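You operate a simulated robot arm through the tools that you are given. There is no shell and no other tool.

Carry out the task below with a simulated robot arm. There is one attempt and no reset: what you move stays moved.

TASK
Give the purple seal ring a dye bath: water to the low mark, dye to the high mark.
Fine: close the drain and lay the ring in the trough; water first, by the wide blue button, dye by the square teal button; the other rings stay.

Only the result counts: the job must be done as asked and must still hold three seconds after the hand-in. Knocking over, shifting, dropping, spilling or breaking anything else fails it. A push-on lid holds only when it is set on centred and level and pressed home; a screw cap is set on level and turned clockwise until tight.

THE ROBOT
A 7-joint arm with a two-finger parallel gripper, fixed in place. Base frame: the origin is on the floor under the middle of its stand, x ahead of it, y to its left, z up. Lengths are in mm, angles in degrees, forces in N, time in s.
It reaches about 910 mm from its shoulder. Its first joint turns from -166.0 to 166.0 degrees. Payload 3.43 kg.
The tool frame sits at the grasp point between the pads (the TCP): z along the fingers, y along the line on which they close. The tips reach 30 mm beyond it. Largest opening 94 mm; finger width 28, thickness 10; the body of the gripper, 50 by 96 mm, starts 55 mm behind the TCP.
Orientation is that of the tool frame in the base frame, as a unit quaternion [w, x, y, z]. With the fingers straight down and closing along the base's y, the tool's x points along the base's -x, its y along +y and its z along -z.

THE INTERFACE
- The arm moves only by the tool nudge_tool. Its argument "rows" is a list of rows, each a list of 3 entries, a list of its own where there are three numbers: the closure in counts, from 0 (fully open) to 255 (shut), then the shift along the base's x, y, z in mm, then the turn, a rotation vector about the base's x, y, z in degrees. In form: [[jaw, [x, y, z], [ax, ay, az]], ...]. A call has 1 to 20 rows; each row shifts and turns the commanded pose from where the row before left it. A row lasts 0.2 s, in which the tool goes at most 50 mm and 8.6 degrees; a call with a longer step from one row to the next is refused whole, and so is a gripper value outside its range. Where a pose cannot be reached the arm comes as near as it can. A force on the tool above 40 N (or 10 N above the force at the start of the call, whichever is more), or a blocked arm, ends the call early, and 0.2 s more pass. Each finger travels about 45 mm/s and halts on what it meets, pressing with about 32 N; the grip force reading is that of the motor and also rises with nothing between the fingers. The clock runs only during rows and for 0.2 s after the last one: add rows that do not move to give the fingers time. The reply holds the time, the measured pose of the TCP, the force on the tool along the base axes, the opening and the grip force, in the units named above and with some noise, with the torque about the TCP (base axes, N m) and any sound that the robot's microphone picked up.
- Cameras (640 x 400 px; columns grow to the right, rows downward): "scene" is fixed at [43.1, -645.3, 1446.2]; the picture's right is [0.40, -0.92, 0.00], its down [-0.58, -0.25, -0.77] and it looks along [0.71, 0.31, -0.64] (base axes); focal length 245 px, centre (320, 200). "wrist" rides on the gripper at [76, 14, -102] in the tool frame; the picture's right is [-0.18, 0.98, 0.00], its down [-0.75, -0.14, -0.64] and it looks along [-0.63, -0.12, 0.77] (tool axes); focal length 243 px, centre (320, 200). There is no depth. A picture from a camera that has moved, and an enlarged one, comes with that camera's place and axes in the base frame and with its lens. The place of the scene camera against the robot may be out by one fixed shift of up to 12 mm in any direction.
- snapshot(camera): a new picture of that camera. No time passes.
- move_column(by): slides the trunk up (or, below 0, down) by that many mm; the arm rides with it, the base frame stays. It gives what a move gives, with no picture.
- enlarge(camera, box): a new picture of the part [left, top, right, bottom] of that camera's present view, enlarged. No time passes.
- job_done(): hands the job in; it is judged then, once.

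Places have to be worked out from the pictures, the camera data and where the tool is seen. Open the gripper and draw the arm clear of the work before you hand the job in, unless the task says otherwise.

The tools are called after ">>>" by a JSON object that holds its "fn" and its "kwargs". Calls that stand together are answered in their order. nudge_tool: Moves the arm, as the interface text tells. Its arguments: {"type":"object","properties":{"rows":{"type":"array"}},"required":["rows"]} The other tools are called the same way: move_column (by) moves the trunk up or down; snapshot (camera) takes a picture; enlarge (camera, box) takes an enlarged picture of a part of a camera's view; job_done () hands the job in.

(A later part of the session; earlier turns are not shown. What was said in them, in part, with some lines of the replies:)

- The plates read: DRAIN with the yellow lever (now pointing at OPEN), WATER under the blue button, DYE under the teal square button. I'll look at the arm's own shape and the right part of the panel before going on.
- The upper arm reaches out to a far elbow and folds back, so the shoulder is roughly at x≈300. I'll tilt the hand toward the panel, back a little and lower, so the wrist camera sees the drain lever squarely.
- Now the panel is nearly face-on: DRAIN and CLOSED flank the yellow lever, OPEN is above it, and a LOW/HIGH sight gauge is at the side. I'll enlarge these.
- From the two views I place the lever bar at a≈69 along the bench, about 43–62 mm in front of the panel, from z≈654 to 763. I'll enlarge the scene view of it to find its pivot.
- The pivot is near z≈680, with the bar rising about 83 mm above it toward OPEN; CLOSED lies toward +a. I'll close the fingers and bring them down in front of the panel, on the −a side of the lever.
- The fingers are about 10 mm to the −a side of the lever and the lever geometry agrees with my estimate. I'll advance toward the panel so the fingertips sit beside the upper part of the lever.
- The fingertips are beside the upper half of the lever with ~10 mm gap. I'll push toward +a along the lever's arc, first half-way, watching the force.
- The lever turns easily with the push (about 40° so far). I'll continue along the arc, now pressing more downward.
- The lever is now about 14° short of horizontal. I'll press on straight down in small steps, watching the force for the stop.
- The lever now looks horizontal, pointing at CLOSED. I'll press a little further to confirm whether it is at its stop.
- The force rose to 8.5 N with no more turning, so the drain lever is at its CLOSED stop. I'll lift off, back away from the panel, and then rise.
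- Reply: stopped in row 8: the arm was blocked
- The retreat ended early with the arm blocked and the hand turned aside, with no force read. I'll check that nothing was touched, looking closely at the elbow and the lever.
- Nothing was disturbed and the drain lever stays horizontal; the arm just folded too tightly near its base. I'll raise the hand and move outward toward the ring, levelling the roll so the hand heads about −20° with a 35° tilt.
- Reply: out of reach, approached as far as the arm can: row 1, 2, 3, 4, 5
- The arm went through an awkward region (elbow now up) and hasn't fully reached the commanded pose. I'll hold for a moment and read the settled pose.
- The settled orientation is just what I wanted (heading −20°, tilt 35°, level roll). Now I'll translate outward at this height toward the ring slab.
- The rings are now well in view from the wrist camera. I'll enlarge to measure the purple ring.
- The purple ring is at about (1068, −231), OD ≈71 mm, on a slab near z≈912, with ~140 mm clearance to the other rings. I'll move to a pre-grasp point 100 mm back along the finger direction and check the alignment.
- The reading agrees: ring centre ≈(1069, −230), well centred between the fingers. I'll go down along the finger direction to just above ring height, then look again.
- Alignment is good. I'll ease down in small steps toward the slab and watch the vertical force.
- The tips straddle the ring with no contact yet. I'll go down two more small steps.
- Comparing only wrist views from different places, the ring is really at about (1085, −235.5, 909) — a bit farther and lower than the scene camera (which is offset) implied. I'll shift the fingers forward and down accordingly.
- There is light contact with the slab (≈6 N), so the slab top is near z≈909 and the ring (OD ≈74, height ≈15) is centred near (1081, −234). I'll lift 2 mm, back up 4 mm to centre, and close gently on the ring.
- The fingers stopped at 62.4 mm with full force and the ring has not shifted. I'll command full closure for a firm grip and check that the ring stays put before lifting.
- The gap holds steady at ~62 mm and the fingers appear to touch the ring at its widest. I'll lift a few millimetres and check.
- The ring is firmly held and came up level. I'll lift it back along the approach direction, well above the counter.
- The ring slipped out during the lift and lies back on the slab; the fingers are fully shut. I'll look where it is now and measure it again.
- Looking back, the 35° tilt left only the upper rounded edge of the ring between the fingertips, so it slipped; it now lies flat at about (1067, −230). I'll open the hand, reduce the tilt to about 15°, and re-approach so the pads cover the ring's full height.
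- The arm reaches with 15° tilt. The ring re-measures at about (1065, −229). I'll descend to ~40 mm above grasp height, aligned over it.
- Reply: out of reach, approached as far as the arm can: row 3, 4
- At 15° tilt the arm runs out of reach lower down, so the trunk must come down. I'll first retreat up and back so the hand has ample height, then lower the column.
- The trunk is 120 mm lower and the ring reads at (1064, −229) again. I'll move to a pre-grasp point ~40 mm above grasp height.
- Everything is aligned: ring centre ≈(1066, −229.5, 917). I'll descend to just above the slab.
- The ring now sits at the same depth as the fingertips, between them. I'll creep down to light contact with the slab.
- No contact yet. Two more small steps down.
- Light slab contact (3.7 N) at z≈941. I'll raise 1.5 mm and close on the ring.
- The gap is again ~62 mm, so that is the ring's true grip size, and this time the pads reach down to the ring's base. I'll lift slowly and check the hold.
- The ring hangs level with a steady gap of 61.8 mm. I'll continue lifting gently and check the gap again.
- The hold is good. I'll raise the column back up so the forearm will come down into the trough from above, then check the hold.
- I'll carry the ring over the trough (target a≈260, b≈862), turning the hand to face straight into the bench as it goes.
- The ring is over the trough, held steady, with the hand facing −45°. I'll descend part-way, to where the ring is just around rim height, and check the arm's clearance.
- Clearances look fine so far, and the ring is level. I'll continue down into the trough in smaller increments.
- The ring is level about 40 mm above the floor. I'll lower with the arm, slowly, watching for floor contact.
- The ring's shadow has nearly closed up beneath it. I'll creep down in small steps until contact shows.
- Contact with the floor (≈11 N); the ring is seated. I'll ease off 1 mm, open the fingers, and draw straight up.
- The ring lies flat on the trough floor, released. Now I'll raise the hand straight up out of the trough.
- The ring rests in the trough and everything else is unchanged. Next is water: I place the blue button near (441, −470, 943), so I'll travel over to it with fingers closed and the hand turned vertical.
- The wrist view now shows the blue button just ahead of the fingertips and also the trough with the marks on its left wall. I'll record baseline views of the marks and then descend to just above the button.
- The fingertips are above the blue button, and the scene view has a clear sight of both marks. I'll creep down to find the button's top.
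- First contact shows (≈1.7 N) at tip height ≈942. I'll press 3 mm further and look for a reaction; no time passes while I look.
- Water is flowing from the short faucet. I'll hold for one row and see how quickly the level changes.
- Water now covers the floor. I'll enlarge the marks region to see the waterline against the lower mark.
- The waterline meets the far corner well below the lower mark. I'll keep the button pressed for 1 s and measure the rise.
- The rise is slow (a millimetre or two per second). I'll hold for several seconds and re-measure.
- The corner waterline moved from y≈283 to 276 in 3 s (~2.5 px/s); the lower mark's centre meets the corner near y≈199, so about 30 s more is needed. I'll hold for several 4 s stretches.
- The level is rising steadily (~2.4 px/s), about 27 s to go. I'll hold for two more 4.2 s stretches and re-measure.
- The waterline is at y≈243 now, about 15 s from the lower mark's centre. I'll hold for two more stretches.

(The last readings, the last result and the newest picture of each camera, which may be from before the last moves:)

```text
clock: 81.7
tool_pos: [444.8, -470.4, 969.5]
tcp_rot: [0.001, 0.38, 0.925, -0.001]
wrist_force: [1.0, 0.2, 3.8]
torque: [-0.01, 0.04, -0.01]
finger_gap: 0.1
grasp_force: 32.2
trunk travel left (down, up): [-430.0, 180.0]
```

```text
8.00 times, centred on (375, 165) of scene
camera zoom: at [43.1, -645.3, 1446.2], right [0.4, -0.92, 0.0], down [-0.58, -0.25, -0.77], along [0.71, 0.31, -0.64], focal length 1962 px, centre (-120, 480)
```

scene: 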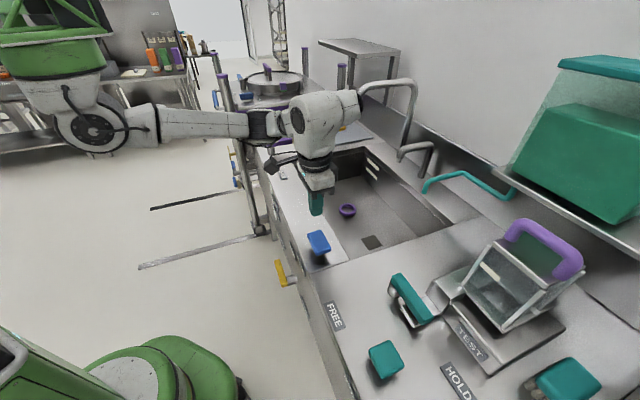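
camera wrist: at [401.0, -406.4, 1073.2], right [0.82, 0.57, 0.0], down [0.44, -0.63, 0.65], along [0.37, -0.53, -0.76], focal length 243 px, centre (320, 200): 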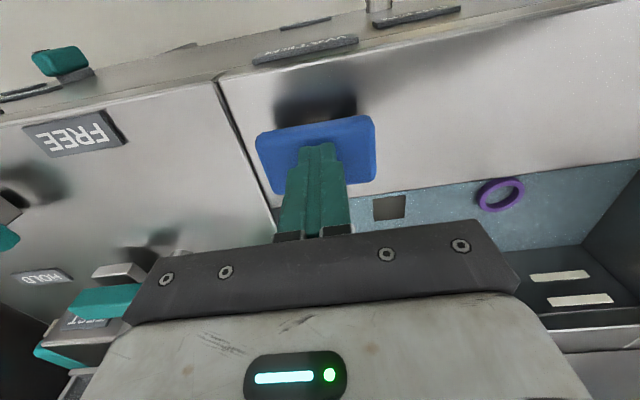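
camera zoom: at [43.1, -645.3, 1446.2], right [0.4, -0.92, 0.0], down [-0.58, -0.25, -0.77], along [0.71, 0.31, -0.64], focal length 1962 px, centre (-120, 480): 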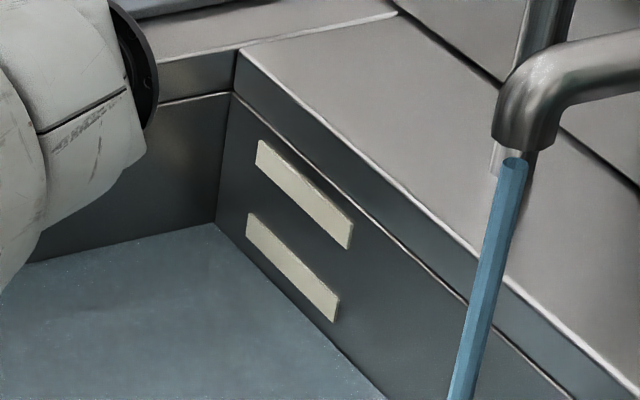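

The waterline is now ~18 px below the lower bar's bottom edge. I'll hold about 6 s more and then measure finely.

>>> {"fn": "nudge_tool", "kwargs": {"rows": [[255, [0, 0, 0], [0, 0, 0]], [255, [0, 0, 0], [0, 0, 0]], [255, [0, 0, 0], [0, 0, 0]], [255, [0, 0, 0], [0, 0, 0]], [255, [0, 0, 0], [0, 0, 0]], [255, [0, 0, 0], [0, 0, 0]], [255, [0, 0, 0], [0, 0, 0]], [255, [0, 0, 0], [0, 0, 0]], [255, [0, 0, 0], [0, 0, 0]], [255, [0, 0, 0], [0, 0, 0]], [255, [0, 0, 0], [0, 0, 0]], [255, [0, 0, 0], [0, 0, 0]], [255, [0, 0, 0], [0, 0, 0]], [255, [0, 0, 0], [0, 0, 0]], [255, [0, 0, 0], [0, 0, 0]], [255, [0, 0, 0], [0, 0, 0]], [255, [0, 0, 0], [0, 0, 0]], [255, [0, 0, 0], [0, 0, 0]], [255, [0, 0, 0], [0, 0, 0]], [255, [0, 0, 0], [0, 0, 0]]]}}

>>> {"fn": "nudge_tool", "kwargs": {"rows": [[255, [0, 0, 0], [0, 0, 0]], [255, [0, 0, 0], [0, 0, 0]], [255, [0, 0, 0], [0, 0, 0]], [255, [0, 0, 0], [0, 0, 0]], [255, [0, 0, 0], [0, 0, 0]], [255, [0, 0, 0], [0, 0, 0]], [255, [0, 0, 0], [0, 0, 0]], [255, [0, 0, 0], [0, 0, 0]]]}}

>>> {"fn": "enlarge", "kwargs": {"camera": "scene", "box": [358, 150, 390, 182]}}

>>> {"fn": "enlarge", "kwargs": {"camera": "wrist", "box": [480, 200, 640, 320]}}

```text
clock: 85.9
tool_pos: [446.5, -470.4, 969.5]
tcp_rot: [0.001, 0.38, 0.925, -0.001]
wrist_force: [0.6, -0.6, 3.2]
torque: [0.04, 0.02, 0.02]
finger_gap: 0.0
grasp_force: 32.3
trunk travel left (down, up): [-430.0, 180.0]
```

```text
clock: 87.7
tool_pos: [446.1, -471.5, 969.2]
tcp_rot: [0.001, 0.38, 0.925, -0.001]
wrist_force: [0.2, 0.5, 2.8]
torque: [0.03, -0.02, 0.01]
finger_gap: 0.0
grasp_force: 31.6
trunk travel left (down, up): [-430.0, 180.0]
```

```text
12.50 times, centred on (374, 166) of scene
camera zoom: at [43.1, -645.3, 1446.2], right [0.4, -0.92, 0.0], down [-0.58, -0.25, -0.77], along [0.71, 0.31, -0.64], focal length 3066 px, centre (-355, 625)
```

zoom: 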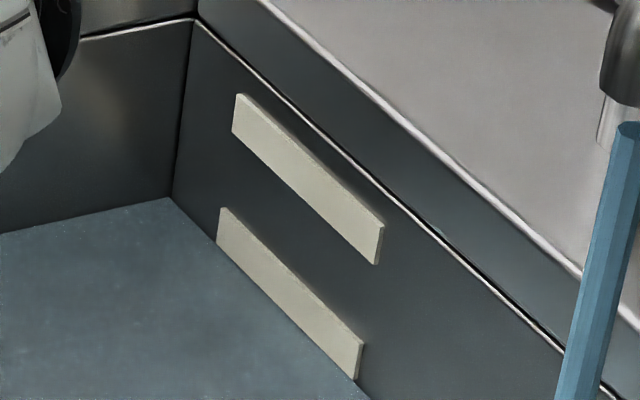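

```text
3.33 times, centred on (560, 260) of wrist
camera zoom: at [400.9, -406.5, 1072.5], right [0.82, 0.57, 0.0], down [0.44, -0.63, 0.65], along [0.37, -0.53, -0.76], focal length 809 px, centre (-480, 0)
```

zoom: 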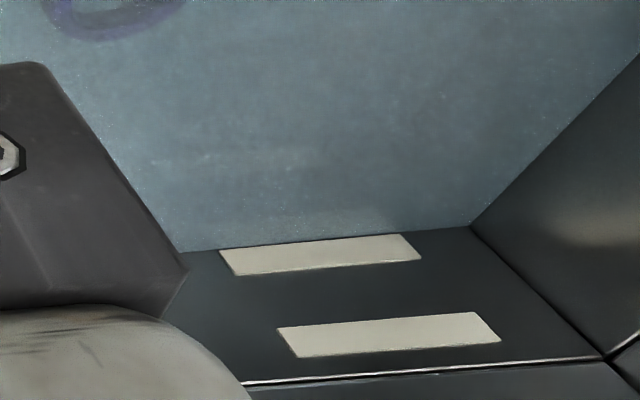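

The water is just at the lower bar's bottom edge; half the bar is about 18 px in this zoom (≈4.4 s). I'll hold for 3 s more and check.

>>> {"fn": "nudge_tool", "kwargs": {"rows": [[255, [0, 0, 0], [0, 0, 0]], [255, [0, 0, 0], [0, 0, 0]], [255, [0, 0, 0], [0, 0, 0]], [255, [0, 0, 0], [0, 0, 0]], [255, [0, 0, 0], [0, 0, 0]], [255, [0, 0, 0], [0, 0, 0]], [255, [0, 0, 0], [0, 0, 0]], [255, [0, 0, 0], [0, 0, 0]], [255, [0, 0, 0], [0, 0, 0]], [255, [0, 0, 0], [0, 0, 0]], [255, [0, 0, 0], [0, 0, 0]], [255, [0, 0, 0], [0, 0, 0]], [255, [0, 0, 0], [0, 0, 0]], [255, [0, 0, 0], [0, 0, 0]]]}}

>>> {"fn": "enlarge", "kwargs": {"camera": "scene", "box": [358, 150, 390, 182]}}

>>> {"fn": "enlarge", "kwargs": {"camera": "wrist", "box": [480, 200, 640, 320]}}

```text
clock: 90.7
tool_pos: [445.7, -471.3, 969.6]
tcp_rot: [0.002, 0.38, 0.925, 0.0]
wrist_force: [0.1, 0.6, 2.8]
torque: [0.02, 0.02, -0.02]
finger_gap: 0.1
grasp_force: 32.2
trunk travel left (down, up): [-430.0, 180.0]
```

```text
12.50 times, centred on (374, 166) of scene
camera zoom: at [43.1, -645.3, 1446.2], right [0.4, -0.92, 0.0], down [-0.58, -0.25, -0.77], along [0.71, 0.31, -0.64], focal length 3066 px, centre (-355, 625)
```

zoom: 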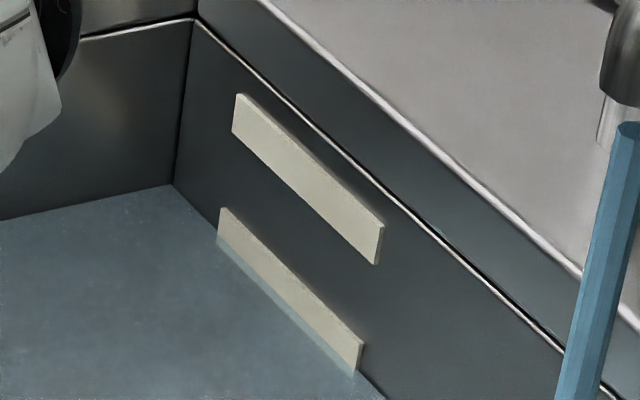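

```text
3.33 times, centred on (560, 260) of wrist
camera zoom: at [400.9, -406.5, 1072.5], right [0.82, 0.57, 0.0], down [0.44, -0.63, 0.65], along [0.37, -0.53, -0.76], focal length 809 px, centre (-480, 0)
```

zoom: 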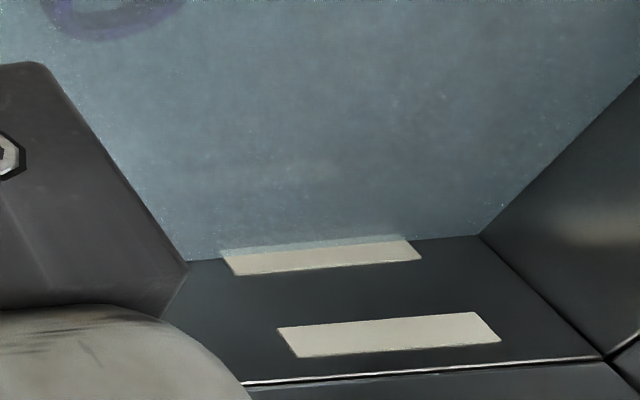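

About 10 of the bar's 36 px are submerged, rising 4.3 px/s; the centre is ~1.9 s away. I'll hold for 1.5 s more, then release by lifting off the button.

>>> {"fn": "nudge_tool", "kwargs": {"rows": [[255, [0, 0, 0], [0, 0, 0]], [255, [0, 0, 0], [0, 0, 0]], [255, [0, 0, 0], [0, 0, 0]], [255, [0, 0, 0], [0, 0, 0]], [255, [0, 0, 0], [0, 0, 0]], [255, [0, 0, 0], [0, 0, 0]], [255, [0, 0, 0], [0, 0, 0]], [255, [0, 0, 8], [0, 0, 0]], [255, [0, 0, 20], [0, 0, 0]]]}}

>>> {"fn": "enlarge", "kwargs": {"camera": "scene", "box": [358, 150, 390, 182]}}

>>> {"fn": "snapshot", "kwargs": {"camera": "scene"}}

```text
clock: 92.7
tool_pos: [445.4, -470.4, 996.2]
tcp_rot: [0.001, 0.38, 0.925, 0.0]
wrist_force: [-0.2, -0.3, -0.2]
torque: [0.02, 0.01, -0.01]
finger_gap: 0.0
grasp_force: 31.6
trunk travel left (down, up): [-430.0, 180.0]
```

```text
12.50 times, centred on (374, 166) of scene
camera zoom: at [43.1, -645.3, 1446.2], right [0.4, -0.92, 0.0], down [-0.58, -0.25, -0.77], along [0.71, 0.31, -0.64], focal length 3066 px, centre (-355, 625)
```

zoom: 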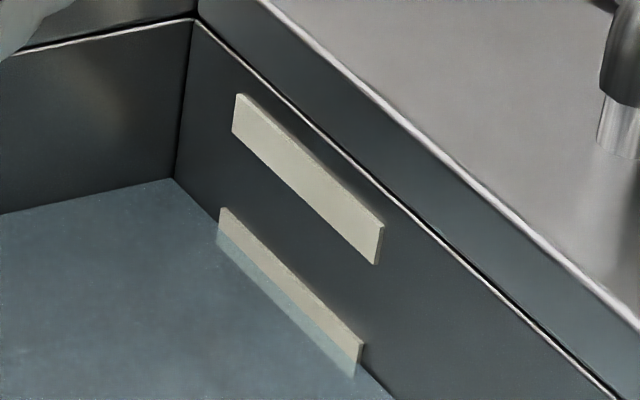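

```text
taken
```

scene: 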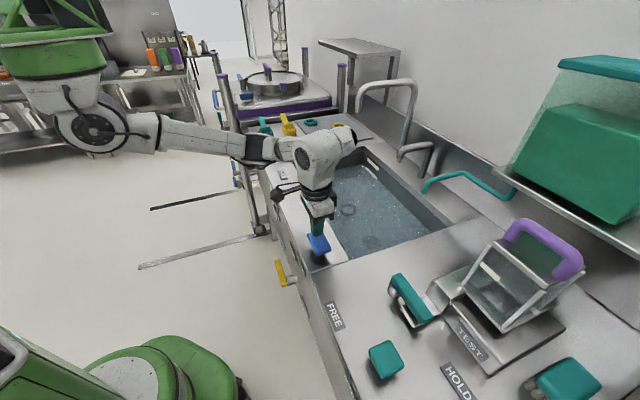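

Releasing stops the water, and the lower bar looks about half covered. I'll zoom in further to confirm the level relative to the bar's centre.

>>> {"fn": "enlarge", "kwargs": {"camera": "scene", "box": [362, 164, 380, 182]}}

>>> {"fn": "snapshot", "kwargs": {"camera": "wrist"}}

>>> {"fn": "enlarge", "kwargs": {"camera": "wrist", "box": [480, 200, 640, 320]}}

```text
16.00 times, centred on (371, 173) of scene
camera zoom: at [43.1, -645.3, 1446.2], right [0.4, -0.92, 0.0], down [-0.58, -0.25, -0.77], along [0.71, 0.31, -0.64], focal length 3924 px, centre (-496, 632)
```

zoom: 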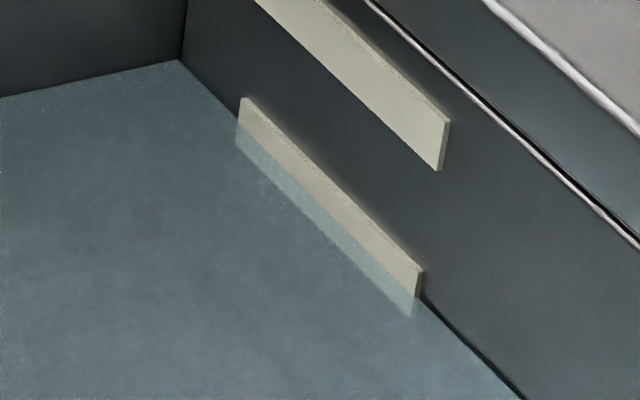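

```text
taken
camera wrist: at [400.9, -406.5, 1100.0], right [0.82, 0.57, 0.0], down [0.43, -0.63, 0.65], along [0.37, -0.53, -0.76], focal length 243 px, centre (320, 200)
```

wrist: 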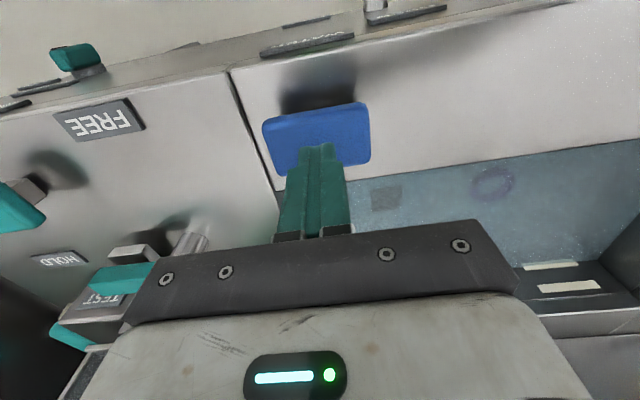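

```text
3.33 times, centred on (560, 260) of wrist
camera zoom: at [400.9, -406.5, 1100.0], right [0.82, 0.57, 0.0], down [0.43, -0.63, 0.65], along [0.37, -0.53, -0.76], focal length 809 px, centre (-480, 0)
```

zoom: 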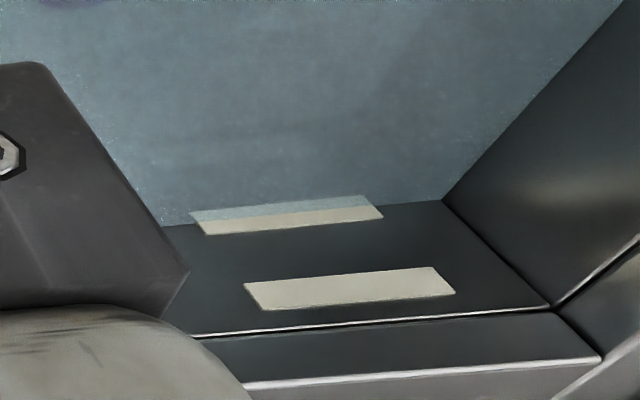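

The level sits at the centre of the low mark. Next the dye: I place the teal square button near (245, −687, 943). I'll rise, travel over there, turn the heading toward −80° and tilt outward a little for reach.

>>> {"fn": "nudge_tool", "kwargs": {"rows": [[255, [0, 0, 35], [0, 0, 0]], [255, [-15, -15, 35], [0, 0, -5]], [255, [-25, -28, 5], [0, 0, -5]], [255, [-28, -31, 0], [0, 0, -5]], [255, [-28, -31, 0], [0, 0, -5]], [255, [-28, -31, 0], [-2.5, -0.4, -5]], [255, [-28, -31, 0], [-4, -0.7, -5]], [255, [-25, -28, 0], [-4, -0.7, -5]], [255, [-15, -15, 0], [-4, -0.8, 0]]]}}

>>> {"fn": "snapshot", "kwargs": {"camera": "wrist"}}

>>> {"fn": "snapshot", "kwargs": {"camera": "scene"}}

```text
clock: 94.7
tool_pos: [252.1, -680.4, 1073.1]
tcp_rot: [0.092, 0.636, 0.761, -0.092]
wrist_force: [-0.2, 0.1, 0.5]
torque: [0.02, 0.03, 0.0]
finger_gap: 0.0
grasp_force: 32.1
trunk travel left (down, up): [-430.0, 180.0]
```

```text
taken
camera wrist: at [250.2, -579.0, 1152.5], right [1.0, 0.0, 0.03], down [-0.02, -0.58, 0.82], along [0.01, -0.82, -0.58], focal length 243 px, centre (320, 200)
```

wrist: 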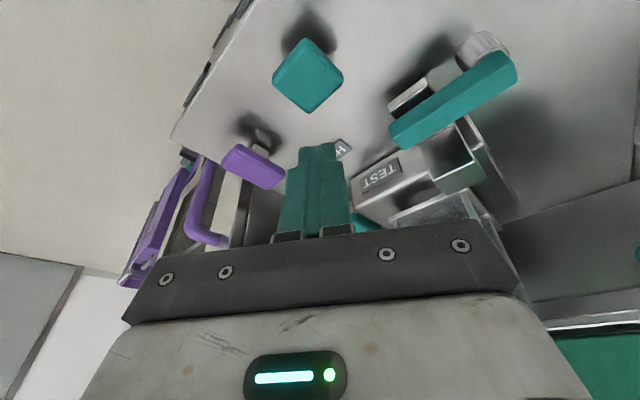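

```text
taken
```

scene: 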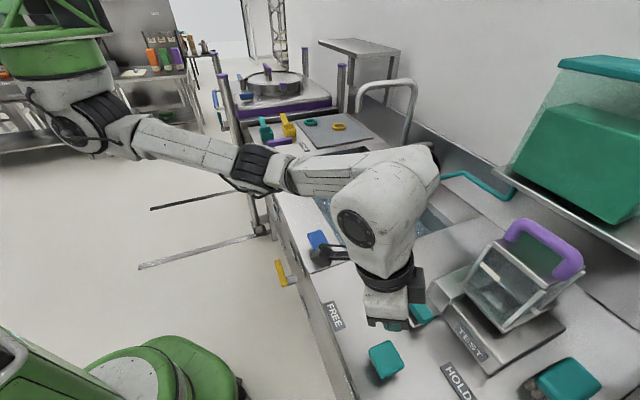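

The teal square button reads at (244, −686), slightly off the tip's line. I'll shift 8 mm and descend to just above it.

>>> {"fn": "nudge_tool", "kwargs": {"rows": [[255, [-4, 1, -20], [0, 0, 0]], [255, [-4, 1, -25], [0, 0, 0]], [255, [0, 0, -20], [0, 0, 0]], [255, [0, 0, -15], [0, 0, 0]], [255, [0, 0, -8], [0, 0, 0]]]}}

>>> {"fn": "snapshot", "kwargs": {"camera": "wrist"}}

>>> {"fn": "snapshot", "kwargs": {"camera": "scene"}}

```text
clock: 95.9
tool_pos: [245.8, -679.4, 984.6]
tcp_rot: [0.092, 0.636, 0.761, -0.092]
wrist_force: [-0.3, -0.6, 0.4]
torque: [-0.01, -0.01, 0.02]
finger_gap: 0.1
grasp_force: 31.1
trunk travel left (down, up): [-430.0, 180.0]
```

```text
taken
camera wrist: at [243.6, -577.2, 1064.6], right [1.0, 0.0, 0.02], down [-0.02, -0.58, 0.82], along [0.01, -0.82, -0.58], focal length 243 px, centre (320, 200)
```

wrist: 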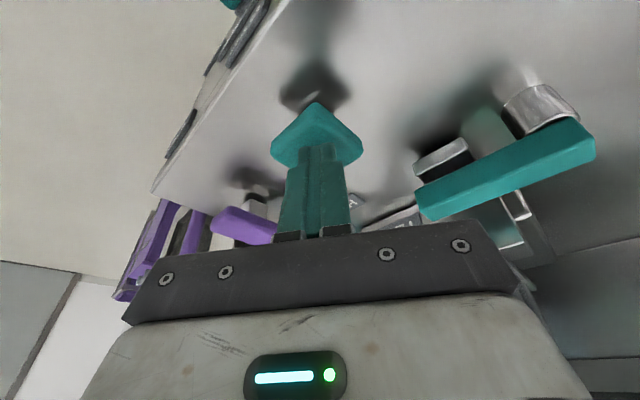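

```text
taken
```

scene: 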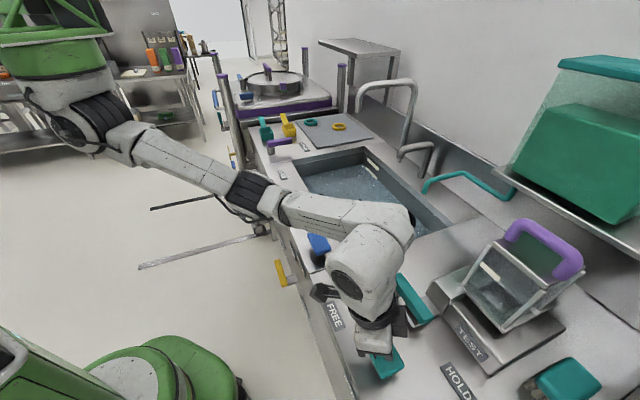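

The scene camera can see both marks from here. I'll creep down onto the teal button.

>>> {"fn": "nudge_tool", "kwargs": {"rows": [[255, [0, 0, -4], [0, 0, 0]], [255, [0, 0, -3], [0, 0, 0]], [255, [0, 0, -2], [0, 0, 0]]]}}

>>> {"fn": "enlarge", "kwargs": {"camera": "scene", "box": [340, 310, 440, 400]}}

```text
clock: 96.7
tool_pos: [244.3, -679.5, 974.9]
tcp_rot: [0.093, 0.636, 0.76, -0.092]
wrist_force: [0.4, 0.2, 1.6]
torque: [0.04, -0.01, 0.02]
finger_gap: 0.0
grasp_force: 32.1
trunk travel left (down, up): [-430.0, 180.0]
```

```text
4.44 times, centred on (390, 355) of scene
camera zoom: at [43.1, -645.3, 1446.2], right [0.4, -0.92, 0.0], down [-0.58, -0.25, -0.77], along [0.71, 0.31, -0.64], focal length 1090 px, centre (9, -489)
```

zoom: 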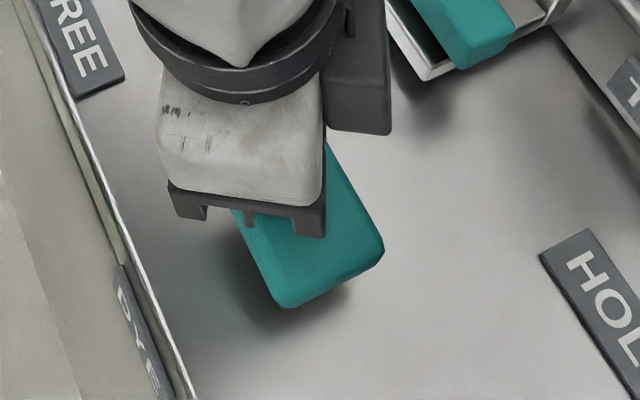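

Light contact (1.6 N) at the teal button. Before pressing, I'll check that the water level has held.

>>> {"fn": "enlarge", "kwargs": {"camera": "scene", "box": [358, 150, 390, 182]}}

>>> {"fn": "enlarge", "kwargs": {"camera": "scene", "box": [290, 130, 470, 260]}}

```text
12.50 times, centred on (374, 166) of scene
camera zoom: at [43.1, -645.3, 1446.2], right [0.4, -0.92, 0.0], down [-0.58, -0.25, -0.77], along [0.71, 0.31, -0.64], focal length 3066 px, centre (-355, 625)
```

zoom: 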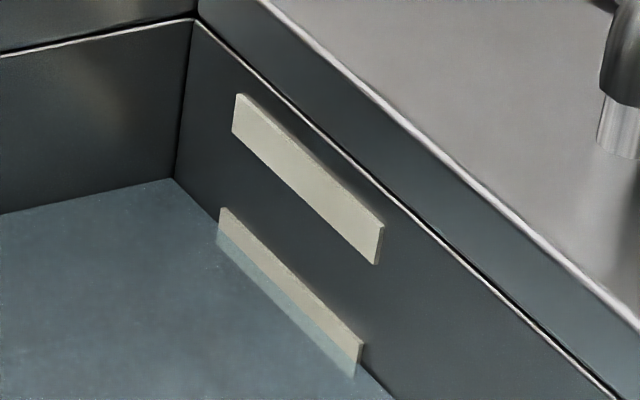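

```text
3.08 times, centred on (380, 195) of scene
camera zoom: at [43.1, -645.3, 1446.2], right [0.4, -0.92, 0.0], down [-0.58, -0.25, -0.77], along [0.71, 0.31, -0.64], focal length 755 px, centre (135, 215)
```

zoom: 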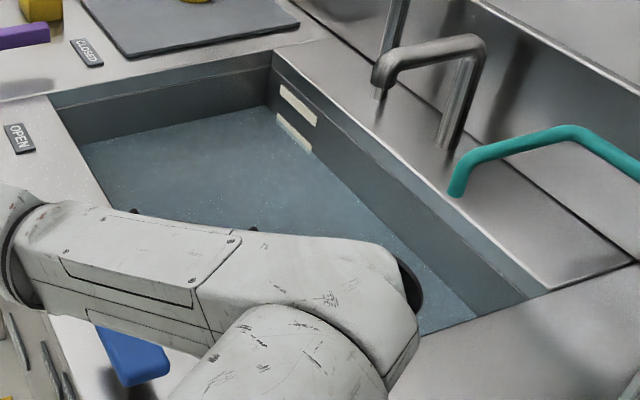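

The water level has held at the low mark. Now I'll press the teal button 3 mm and look.

>>> {"fn": "nudge_tool", "kwargs": {"rows": [[255, [0, 0, -3], [0, 0, 0]], [255, [0, 0, -0.5], [0, 0, 0]]]}}

>>> {"fn": "enlarge", "kwargs": {"camera": "scene", "box": [290, 130, 470, 260]}}

```text
clock: 97.3
tool_pos: [245.3, -679.3, 972.3]
tcp_rot: [0.092, 0.636, 0.761, -0.092]
wrist_force: [-0.3, 0.0, 2.4]
torque: [0.02, -0.01, -0.03]
finger_gap: 0.0
grasp_force: 32.0
trunk travel left (down, up): [-430.0, 180.0]
```

```text
3.08 times, centred on (380, 195) of scene
camera zoom: at [43.1, -645.3, 1446.2], right [0.4, -0.92, 0.0], down [-0.58, -0.25, -0.77], along [0.71, 0.31, -0.64], focal length 755 px, centre (135, 215)
```

zoom: 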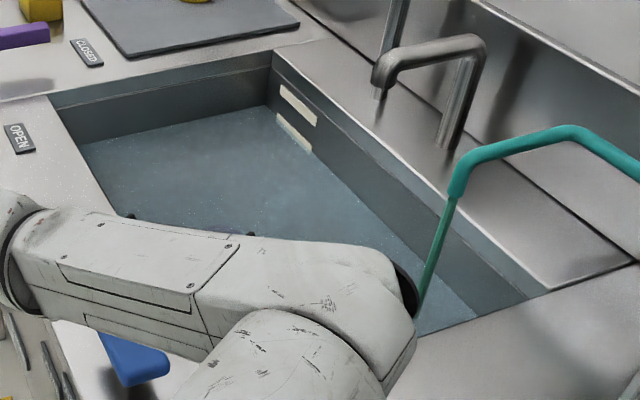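

Dye is flowing from the teal pipe. I'll hold for ~4 s and measure its rate.

>>> {"fn": "nudge_tool", "kwargs": {"rows": [[255, [0, 0, 0], [0, 0, 0]], [255, [0, 0, 0], [0, 0, 0]], [255, [0, 0, 0], [0, 0, 0]], [255, [0, 0, 0], [0, 0, 0]], [255, [0, 0, 0], [0, 0, 0]], [255, [0, 0, 0], [0, 0, 0]], [255, [0, 0, 0], [0, 0, 0]], [255, [0, 0, 0], [0, 0, 0]], [255, [0, 0, 0], [0, 0, 0]], [255, [0, 0, 0], [0, 0, 0]], [255, [0, 0, 0], [0, 0, 0]], [255, [0, 0, 0], [0, 0, 0]], [255, [0, 0, 0], [0, 0, 0]], [255, [0, 0, 0], [0, 0, 0]], [255, [0, 0, 0], [0, 0, 0]], [255, [0, 0, 0], [0, 0, 0]], [255, [0, 0, 0], [0, 0, 0]], [255, [0, 0, 0], [0, 0, 0]], [255, [0, 0, 0], [0, 0, 0]]]}}

>>> {"fn": "enlarge", "kwargs": {"camera": "scene", "box": [358, 150, 390, 182]}}

>>> {"fn": "enlarge", "kwargs": {"camera": "scene", "box": [290, 130, 470, 260]}}

```text
clock: 101.3
tool_pos: [244.1, -678.2, 971.7]
tcp_rot: [0.092, 0.636, 0.761, -0.091]
wrist_force: [-0.5, 0.2, 2.9]
torque: [0.01, -0.03, 0.02]
finger_gap: 0.1
grasp_force: 31.8
trunk travel left (down, up): [-430.0, 180.0]
```

```text
12.50 times, centred on (374, 166) of scene
camera zoom: at [43.1, -645.3, 1446.2], right [0.4, -0.92, 0.0], down [-0.58, -0.25, -0.77], along [0.71, 0.31, -0.64], focal length 3066 px, centre (-355, 625)
```

zoom: 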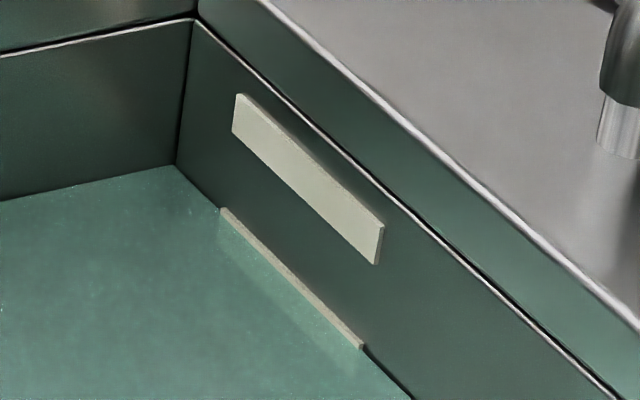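

```text
3.08 times, centred on (380, 195) of scene
camera zoom: at [43.1, -645.3, 1446.2], right [0.4, -0.92, 0.0], down [-0.58, -0.25, -0.77], along [0.71, 0.31, -0.64], focal length 755 px, centre (135, 215)
```

zoom: 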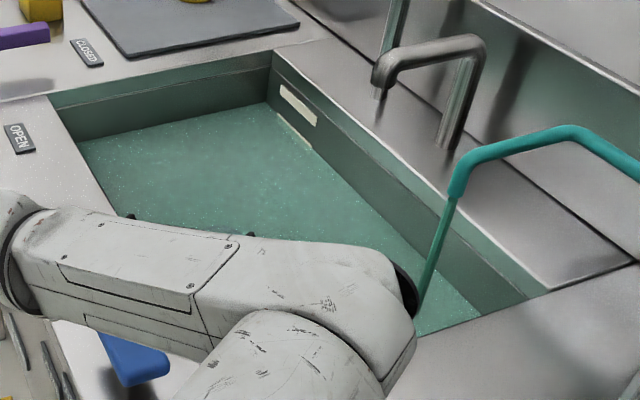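

The dye turns the bath green and rises ~3 px/s; about 95 px to the high mark's centre. I'll hold through two more stretches.

>>> {"fn": "nudge_tool", "kwargs": {"rows": [[255, [0, 0, 0], [0, 0, 0]], [255, [0, 0, 0], [0, 0, 0]], [255, [0, 0, 0], [0, 0, 0]], [255, [0, 0, 0], [0, 0, 0]], [255, [0, 0, 0], [0, 0, 0]], [255, [0, 0, 0], [0, 0, 0]], [255, [0, 0, 0], [0, 0, 0]], [255, [0, 0, 0], [0, 0, 0]], [255, [0, 0, 0], [0, 0, 0]], [255, [0, 0, 0], [0, 0, 0]], [255, [0, 0, 0], [0, 0, 0]], [255, [0, 0, 0], [0, 0, 0]], [255, [0, 0, 0], [0, 0, 0]], [255, [0, 0, 0], [0, 0, 0]], [255, [0, 0, 0], [0, 0, 0]], [255, [0, 0, 0], [0, 0, 0]], [255, [0, 0, 0], [0, 0, 0]], [255, [0, 0, 0], [0, 0, 0]], [255, [0, 0, 0], [0, 0, 0]], [255, [0, 0, 0], [0, 0, 0]]]}}

>>> {"fn": "nudge_tool", "kwargs": {"rows": [[255, [0, 0, 0], [0, 0, 0]], [255, [0, 0, 0], [0, 0, 0]], [255, [0, 0, 0], [0, 0, 0]], [255, [0, 0, 0], [0, 0, 0]], [255, [0, 0, 0], [0, 0, 0]], [255, [0, 0, 0], [0, 0, 0]], [255, [0, 0, 0], [0, 0, 0]], [255, [0, 0, 0], [0, 0, 0]], [255, [0, 0, 0], [0, 0, 0]], [255, [0, 0, 0], [0, 0, 0]], [255, [0, 0, 0], [0, 0, 0]], [255, [0, 0, 0], [0, 0, 0]], [255, [0, 0, 0], [0, 0, 0]], [255, [0, 0, 0], [0, 0, 0]], [255, [0, 0, 0], [0, 0, 0]], [255, [0, 0, 0], [0, 0, 0]], [255, [0, 0, 0], [0, 0, 0]], [255, [0, 0, 0], [0, 0, 0]], [255, [0, 0, 0], [0, 0, 0]], [255, [0, 0, 0], [0, 0, 0]]]}}

>>> {"fn": "enlarge", "kwargs": {"camera": "scene", "box": [358, 150, 390, 182]}}

```text
clock: 105.5
tool_pos: [245.0, -678.4, 973.0]
tcp_rot: [0.092, 0.636, 0.761, -0.093]
wrist_force: [-0.3, -0.2, 2.9]
torque: [0.04, -0.02, 0.01]
finger_gap: 0.0
grasp_force: 32.5
trunk travel left (down, up): [-430.0, 180.0]
```

```text
clock: 109.7
tool_pos: [245.1, -678.8, 972.5]
tcp_rot: [0.093, 0.636, 0.761, -0.092]
wrist_force: [1.4, -0.1, 2.5]
torque: [0.03, 0.0, -0.03]
finger_gap: 0.1
grasp_force: 31.9
trunk travel left (down, up): [-430.0, 180.0]
```

```text
12.50 times, centred on (374, 166) of scene
camera zoom: at [43.1, -645.3, 1446.2], right [0.4, -0.92, 0.0], down [-0.58, -0.25, -0.77], along [0.71, 0.31, -0.64], focal length 3066 px, centre (-355, 625)
```

zoom: 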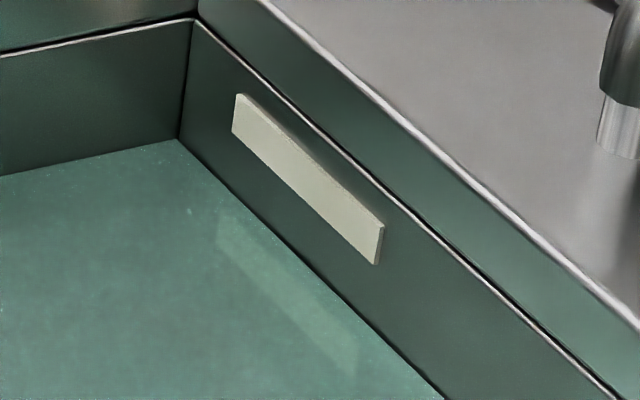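

The waterline is at corner y≈139; the high bar's centre corresponds to about y≈66, so ~23 s more. I'll hold for three stretches and check.

>>> {"fn": "nudge_tool", "kwargs": {"rows": [[255, [0, 0, 0], [0, 0, 0]], [255, [0, 0, 0], [0, 0, 0]], [255, [0, 0, 0], [0, 0, 0]], [255, [0, 0, 0], [0, 0, 0]], [255, [0, 0, 0], [0, 0, 0]], [255, [0, 0, 0], [0, 0, 0]], [255, [0, 0, 0], [0, 0, 0]], [255, [0, 0, 0], [0, 0, 0]], [255, [0, 0, 0], [0, 0, 0]], [255, [0, 0, 0], [0, 0, 0]], [255, [0, 0, 0], [0, 0, 0]], [255, [0, 0, 0], [0, 0, 0]], [255, [0, 0, 0], [0, 0, 0]], [255, [0, 0, 0], [0, 0, 0]], [255, [0, 0, 0], [0, 0, 0]], [255, [0, 0, 0], [0, 0, 0]], [255, [0, 0, 0], [0, 0, 0]], [255, [0, 0, 0], [0, 0, 0]], [255, [0, 0, 0], [0, 0, 0]], [255, [0, 0, 0], [0, 0, 0]]]}}

>>> {"fn": "nudge_tool", "kwargs": {"rows": [[255, [0, 0, 0], [0, 0, 0]], [255, [0, 0, 0], [0, 0, 0]], [255, [0, 0, 0], [0, 0, 0]], [255, [0, 0, 0], [0, 0, 0]], [255, [0, 0, 0], [0, 0, 0]], [255, [0, 0, 0], [0, 0, 0]], [255, [0, 0, 0], [0, 0, 0]], [255, [0, 0, 0], [0, 0, 0]], [255, [0, 0, 0], [0, 0, 0]], [255, [0, 0, 0], [0, 0, 0]], [255, [0, 0, 0], [0, 0, 0]], [255, [0, 0, 0], [0, 0, 0]], [255, [0, 0, 0], [0, 0, 0]], [255, [0, 0, 0], [0, 0, 0]], [255, [0, 0, 0], [0, 0, 0]], [255, [0, 0, 0], [0, 0, 0]], [255, [0, 0, 0], [0, 0, 0]], [255, [0, 0, 0], [0, 0, 0]], [255, [0, 0, 0], [0, 0, 0]], [255, [0, 0, 0], [0, 0, 0]]]}}

>>> {"fn": "nudge_tool", "kwargs": {"rows": [[255, [0, 0, 0], [0, 0, 0]], [255, [0, 0, 0], [0, 0, 0]], [255, [0, 0, 0], [0, 0, 0]], [255, [0, 0, 0], [0, 0, 0]], [255, [0, 0, 0], [0, 0, 0]], [255, [0, 0, 0], [0, 0, 0]], [255, [0, 0, 0], [0, 0, 0]], [255, [0, 0, 0], [0, 0, 0]], [255, [0, 0, 0], [0, 0, 0]], [255, [0, 0, 0], [0, 0, 0]], [255, [0, 0, 0], [0, 0, 0]], [255, [0, 0, 0], [0, 0, 0]], [255, [0, 0, 0], [0, 0, 0]], [255, [0, 0, 0], [0, 0, 0]], [255, [0, 0, 0], [0, 0, 0]]]}}

>>> {"fn": "enlarge", "kwargs": {"camera": "scene", "box": [358, 150, 390, 182]}}

```text
clock: 113.9
tool_pos: [245.5, -678.8, 972.3]
tcp_rot: [0.093, 0.636, 0.76, -0.092]
wrist_force: [-0.5, -0.3, 3.0]
torque: [0.01, 0.0, -0.01]
finger_gap: 0.0
grasp_force: 31.9
trunk travel left (down, up): [-430.0, 180.0]
```

```text
clock: 118.1
tool_pos: [244.8, -679.0, 972.4]
tcp_rot: [0.092, 0.635, 0.761, -0.091]
wrist_force: [-0.2, -0.5, 3.2]
torque: [0.05, 0.0, 0.01]
finger_gap: 0.0
grasp_force: 32.0
trunk travel left (down, up): [-430.0, 180.0]
```

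```text
clock: 121.3
tool_pos: [245.0, -676.9, 971.6]
tcp_rot: [0.092, 0.636, 0.761, -0.092]
wrist_force: [-0.2, -0.5, 3.7]
torque: [0.02, 0.01, 0.0]
finger_gap: 0.0
grasp_force: 32.2
trunk travel left (down, up): [-430.0, 180.0]
```

```text
12.50 times, centred on (374, 166) of scene
camera zoom: at [43.1, -645.3, 1446.2], right [0.4, -0.92, 0.0], down [-0.58, -0.25, -0.77], along [0.71, 0.31, -0.64], focal length 3066 px, centre (-355, 625)
```

zoom: 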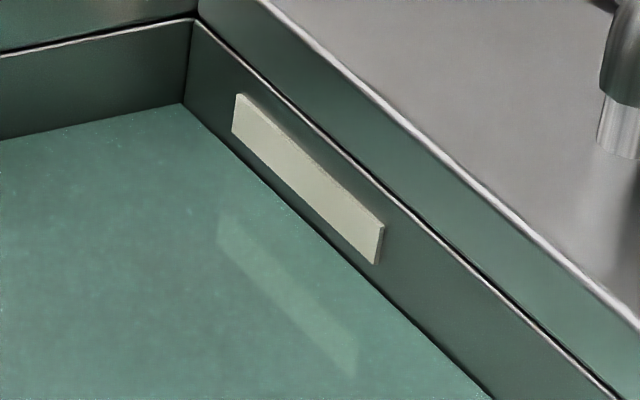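

Corner waterline y≈102; the bar's bottom edge is near. I'll hold ~7 s more and then measure finely.

>>> {"fn": "nudge_tool", "kwargs": {"rows": [[255, [0, 0, 0], [0, 0, 0]], [255, [0, 0, 0], [0, 0, 0]], [255, [0, 0, 0], [0, 0, 0]], [255, [0, 0, 0], [0, 0, 0]], [255, [0, 0, 0], [0, 0, 0]], [255, [0, 0, 0], [0, 0, 0]], [255, [0, 0, 0], [0, 0, 0]], [255, [0, 0, 0], [0, 0, 0]], [255, [0, 0, 0], [0, 0, 0]], [255, [0, 0, 0], [0, 0, 0]], [255, [0, 0, 0], [0, 0, 0]], [255, [0, 0, 0], [0, 0, 0]], [255, [0, 0, 0], [0, 0, 0]], [255, [0, 0, 0], [0, 0, 0]], [255, [0, 0, 0], [0, 0, 0]], [255, [0, 0, 0], [0, 0, 0]], [255, [0, 0, 0], [0, 0, 0]], [255, [0, 0, 0], [0, 0, 0]], [255, [0, 0, 0], [0, 0, 0]], [255, [0, 0, 0], [0, 0, 0]]]}}

>>> {"fn": "nudge_tool", "kwargs": {"rows": [[255, [0, 0, 0], [0, 0, 0]], [255, [0, 0, 0], [0, 0, 0]], [255, [0, 0, 0], [0, 0, 0]], [255, [0, 0, 0], [0, 0, 0]], [255, [0, 0, 0], [0, 0, 0]], [255, [0, 0, 0], [0, 0, 0]], [255, [0, 0, 0], [0, 0, 0]], [255, [0, 0, 0], [0, 0, 0]], [255, [0, 0, 0], [0, 0, 0]], [255, [0, 0, 0], [0, 0, 0]], [255, [0, 0, 0], [0, 0, 0]], [255, [0, 0, 0], [0, 0, 0]]]}}

>>> {"fn": "enlarge", "kwargs": {"camera": "scene", "box": [358, 150, 390, 182]}}

>>> {"fn": "enlarge", "kwargs": {"camera": "scene", "box": [362, 152, 380, 174]}}

```text
clock: 125.5
tool_pos: [245.9, -679.2, 972.4]
tcp_rot: [0.092, 0.636, 0.761, -0.092]
wrist_force: [0.1, 0.1, 2.8]
torque: [0.01, 0.02, -0.04]
finger_gap: 0.0
grasp_force: 32.3
trunk travel left (down, up): [-430.0, 180.0]
```

```text
clock: 128.1
tool_pos: [244.3, -678.3, 972.1]
tcp_rot: [0.092, 0.636, 0.761, -0.091]
wrist_force: [0.5, -1.3, 2.6]
torque: [0.02, 0.0, 0.01]
finger_gap: 0.0
grasp_force: 32.0
trunk travel left (down, up): [-430.0, 180.0]
```

```text
12.50 times, centred on (374, 166) of scene
camera zoom: at [43.1, -645.3, 1446.2], right [0.4, -0.92, 0.0], down [-0.58, -0.25, -0.77], along [0.71, 0.31, -0.64], focal length 3066 px, centre (-355, 625)
```

zoom: 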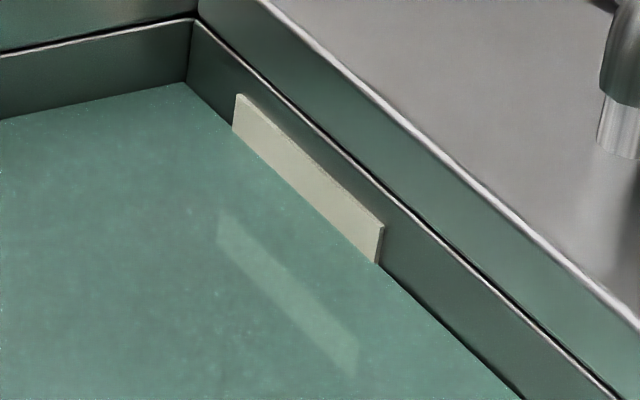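

```text
16.00 times, centred on (371, 163) of scene
camera zoom: at [43.1, -645.3, 1446.2], right [0.4, -0.92, 0.0], down [-0.58, -0.25, -0.77], along [0.71, 0.31, -0.64], focal length 3924 px, centre (-496, 792)
```

zoom: 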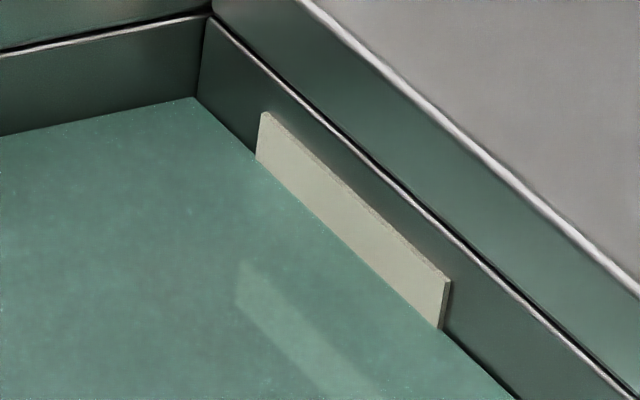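

The waterline is just at the upper bar's bottom edge; its centre is ~5.5 s away. I'll hold for 4 s more and look.

>>> {"fn": "nudge_tool", "kwargs": {"rows": [[255, [0, 0, 0], [0, 0, 0]], [255, [0, 0, 0], [0, 0, 0]], [255, [0, 0, 0], [0, 0, 0]], [255, [0, 0, 0], [0, 0, 0]], [255, [0, 0, 0], [0, 0, 0]], [255, [0, 0, 0], [0, 0, 0]], [255, [0, 0, 0], [0, 0, 0]], [255, [0, 0, 0], [0, 0, 0]], [255, [0, 0, 0], [0, 0, 0]], [255, [0, 0, 0], [0, 0, 0]], [255, [0, 0, 0], [0, 0, 0]], [255, [0, 0, 0], [0, 0, 0]], [255, [0, 0, 0], [0, 0, 0]], [255, [0, 0, 0], [0, 0, 0]], [255, [0, 0, 0], [0, 0, 0]], [255, [0, 0, 0], [0, 0, 0]], [255, [0, 0, 0], [0, 0, 0]], [255, [0, 0, 0], [0, 0, 0]], [255, [0, 0, 0], [0, 0, 0]]]}}

>>> {"fn": "enlarge", "kwargs": {"camera": "scene", "box": [362, 152, 380, 174]}}

```text
clock: 132.1
tool_pos: [244.9, -677.9, 973.0]
tcp_rot: [0.092, 0.636, 0.761, -0.092]
wrist_force: [-0.4, 0.4, 3.3]
torque: [0.01, -0.03, 0.02]
finger_gap: 0.0
grasp_force: 31.8
trunk travel left (down, up): [-430.0, 180.0]
```

```text
16.00 times, centred on (371, 163) of scene
camera zoom: at [43.1, -645.3, 1446.2], right [0.4, -0.92, 0.0], down [-0.58, -0.25, -0.77], along [0.71, 0.31, -0.64], focal length 3924 px, centre (-496, 792)
```

zoom: 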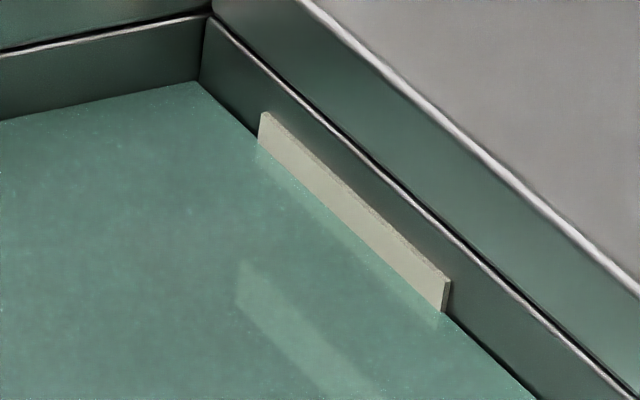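

About 17 of the bar's 48 px are submerged, rising 4 px/s; the centre is ~1.7 s away. I'll hold for 1.6 s more and lift off.

>>> {"fn": "nudge_tool", "kwargs": {"rows": [[255, [0, 0, 0], [0, 0, 0]], [255, [0, 0, 0], [0, 0, 0]], [255, [0, 0, 0], [0, 0, 0]], [255, [0, 0, 0], [0, 0, 0]], [255, [0, 0, 0], [0, 0, 0]], [255, [0, 0, 0], [0, 0, 0]], [255, [0, 0, 0], [0, 0, 0]], [255, [0, 0, 0], [0, 0, 0]], [255, [0, 0, 8], [0, 0, 0]], [255, [0, 0, 20], [0, 0, 0]]]}}

>>> {"fn": "enlarge", "kwargs": {"camera": "scene", "box": [362, 152, 380, 174]}}

>>> {"fn": "snapshot", "kwargs": {"camera": "scene"}}

```text
clock: 134.3
tool_pos: [245.1, -679.5, 999.8]
tcp_rot: [0.092, 0.635, 0.761, -0.091]
wrist_force: [0.1, -0.1, 1.0]
torque: [-0.01, -0.03, 0.02]
finger_gap: 0.0
grasp_force: 31.9
trunk travel left (down, up): [-430.0, 180.0]
```

```text
16.00 times, centred on (371, 163) of scene
camera zoom: at [43.1, -645.3, 1446.2], right [0.4, -0.92, 0.0], down [-0.58, -0.25, -0.77], along [0.71, 0.31, -0.64], focal length 3924 px, centre (-496, 792)
```

zoom: 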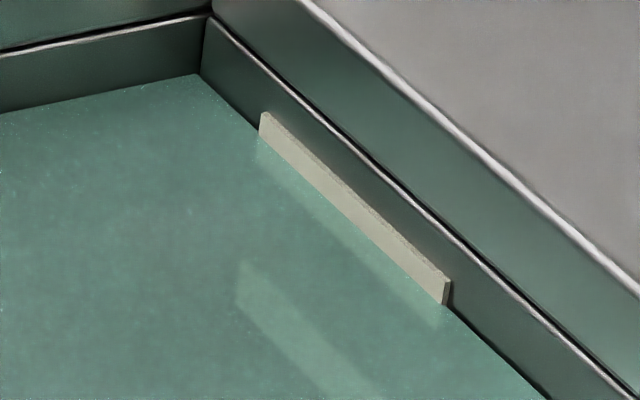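

```text
taken
```

scene: 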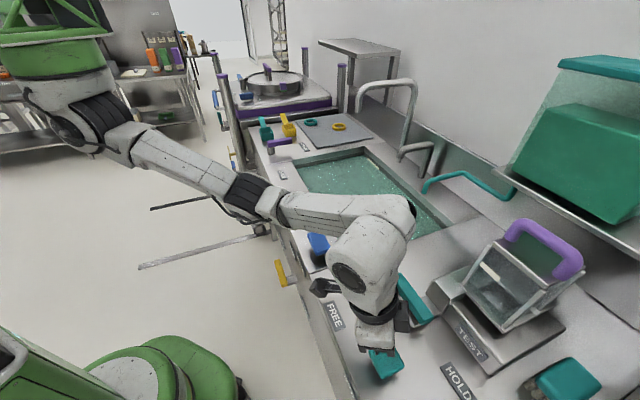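

The waterline sits at the upper bar's centre. I'll rise clear of the button, then swing the arm back to a safe place above and away from the work, opening the gripper.

>>> {"fn": "nudge_tool", "kwargs": {"rows": [[255, [0, 0, 30], [0, 0, 0]], [255, [0, 0, 35], [0, 0, 0]], [200, [0, 5, 40], [3.5, 0.6, 0]], [120, [10, 20, 20], [4, 0.7, 0]], [60, [20, 35, 15], [4, 0.7, 4]], [0, [20, 38, 15], [2.5, 0.5, 5]], [0, [20, 38, 15], [0, 0, 5]], [0, [20, 38, 15], [0, 0, 5]], [0, [20, 38, 15], [0, 0, 5]], [0, [20, 38, 10], [0, 0, 5]], [0, [20, 35, 0], [0, 0, 0]]]}}

>>> {"fn": "snapshot", "kwargs": {"camera": "wrist"}}

>>> {"fn": "snapshot", "kwargs": {"camera": "scene"}}

```text
clock: 136.7
tool_pos: [393.0, -393.3, 1208.9]
tcp_rot: [0.002, 0.427, 0.904, -0.008]
wrist_force: [-0.1, -0.6, 0.1]
torque: [0.0, -0.03, -0.01]
finger_gap: 94.0
grasp_force: 0.0
trunk travel left (down, up): [-430.0, 180.0]
```

```text
taken
camera wrist: at [357.3, -323.2, 1310.9], right [0.88, 0.48, -0.01], down [0.37, -0.66, 0.65], along [0.31, -0.58, -0.76], focal length 243 px, centre (320, 200)
```

wrist: 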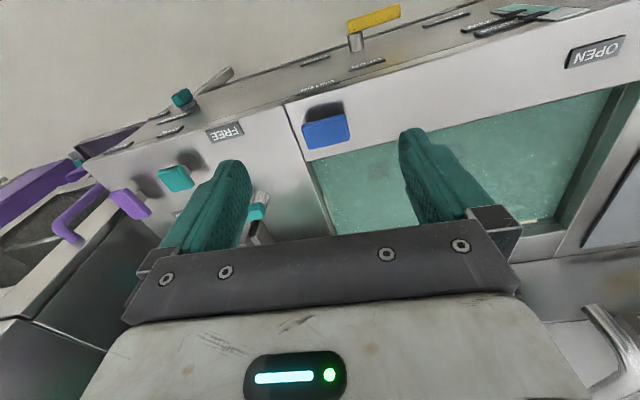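

```text
taken
```

scene: 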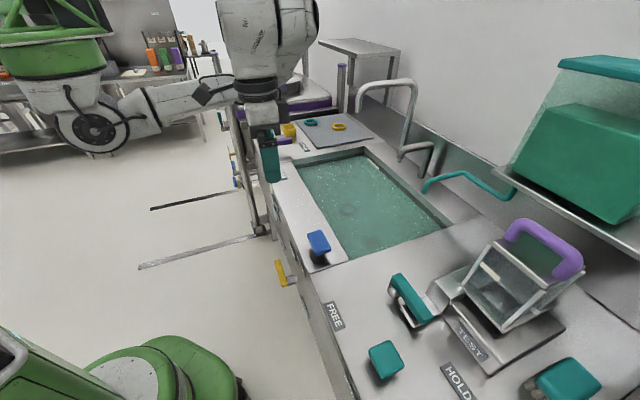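

Both streams are off and the bath is green. I'll check the front gauge, the marks, the drain lever and the other rings.

>>> {"fn": "enlarge", "kwargs": {"camera": "wrist", "box": [440, 0, 600, 60]}}

>>> {"fn": "enlarge", "kwargs": {"camera": "scene", "box": [362, 152, 380, 174]}}

>>> {"fn": "enlarge", "kwargs": {"camera": "scene", "box": [260, 100, 460, 270]}}

>>> {"fn": "enlarge", "kwargs": {"camera": "scene", "box": [255, 220, 335, 300]}}

```text
4.00 times, centred on (520, 30) of wrist
camera zoom: at [357.3, -323.2, 1310.9], right [0.88, 0.48, -0.01], down [0.37, -0.66, 0.65], along [0.31, -0.58, -0.76], focal length 970 px, centre (-480, 880)
```

zoom: 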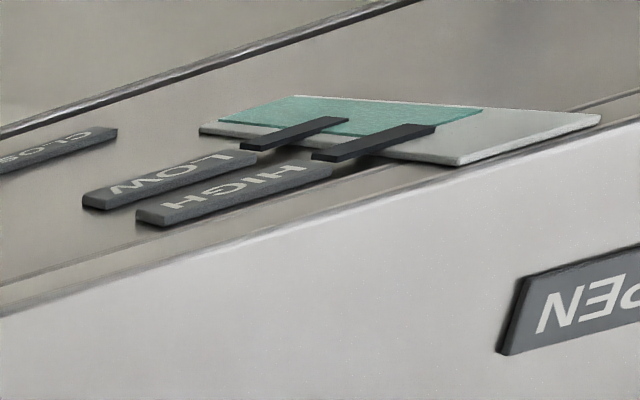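

```text
16.00 times, centred on (371, 163) of scene
camera zoom: at [43.1, -645.3, 1446.2], right [0.4, -0.92, 0.0], down [-0.58, -0.25, -0.77], along [0.71, 0.31, -0.64], focal length 3924 px, centre (-496, 792)
```

zoom: 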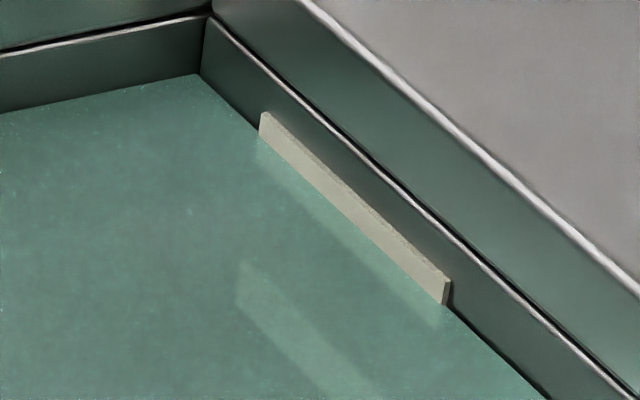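

```text
2.35 times, centred on (360, 185) of scene
camera zoom: at [43.1, -645.3, 1446.2], right [0.4, -0.92, 0.0], down [-0.58, -0.25, -0.77], along [0.71, 0.31, -0.64], focal length 577 px, centre (226, 235)
```

zoom: 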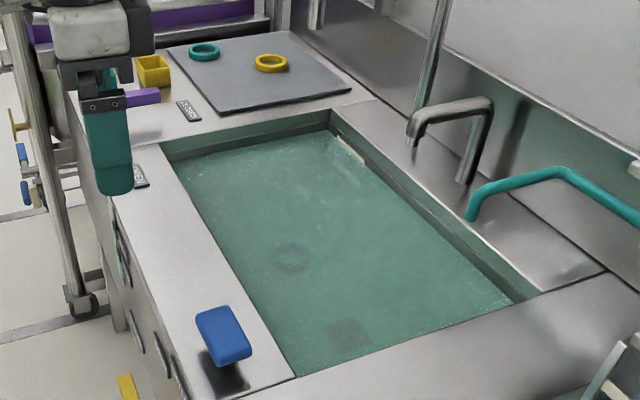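

```text
5.00 times, centred on (295, 260) of scene
camera zoom: at [43.1, -645.3, 1446.2], right [0.4, -0.92, 0.0], down [-0.58, -0.25, -0.77], along [0.71, 0.31, -0.64], focal length 1226 px, centre (445, -100)
```

zoom: 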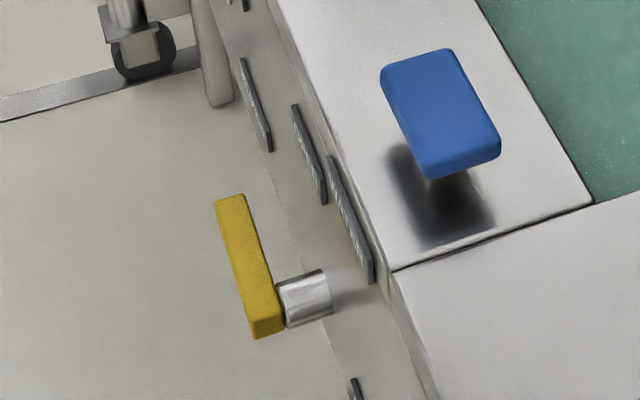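

The gauge's green column ends at the HIGH pointer, and the level has held at the upper bar's centre. The drain lever points at CLOSED, the ring lies in the bath and the other rings are in place. The gripper is open and clear, so I'm handing in.

>>> {"fn": "job_done", "kwargs": {}}

```text
The job is handed in.
```

I've handed the job in. The purple ring is lying in a dye bath filled to the high mark, but I haven't had the verdict back.

- **Drain:** I turned the yellow DRAIN lever to its CLOSED stop. The water level held afterwards.
- **Ring:** The purple ring lies flat on the trough floor. On my first lift it slipped and dropped a short way back onto its slab. It landed flat and touched nothing else, and the second grip held.
- **Water:** I held the blue button until the level reached the middle of the low mark.
- **Dye:** I held the square teal button until the level reached the middle of the high mark. The front gauge also ends at HIGH.
- **Everything else:** Both streams are off. The teal and yellow rings stayed where they were, and I saw nothing else knocked or moved. The gripper is open and clear of the bench.
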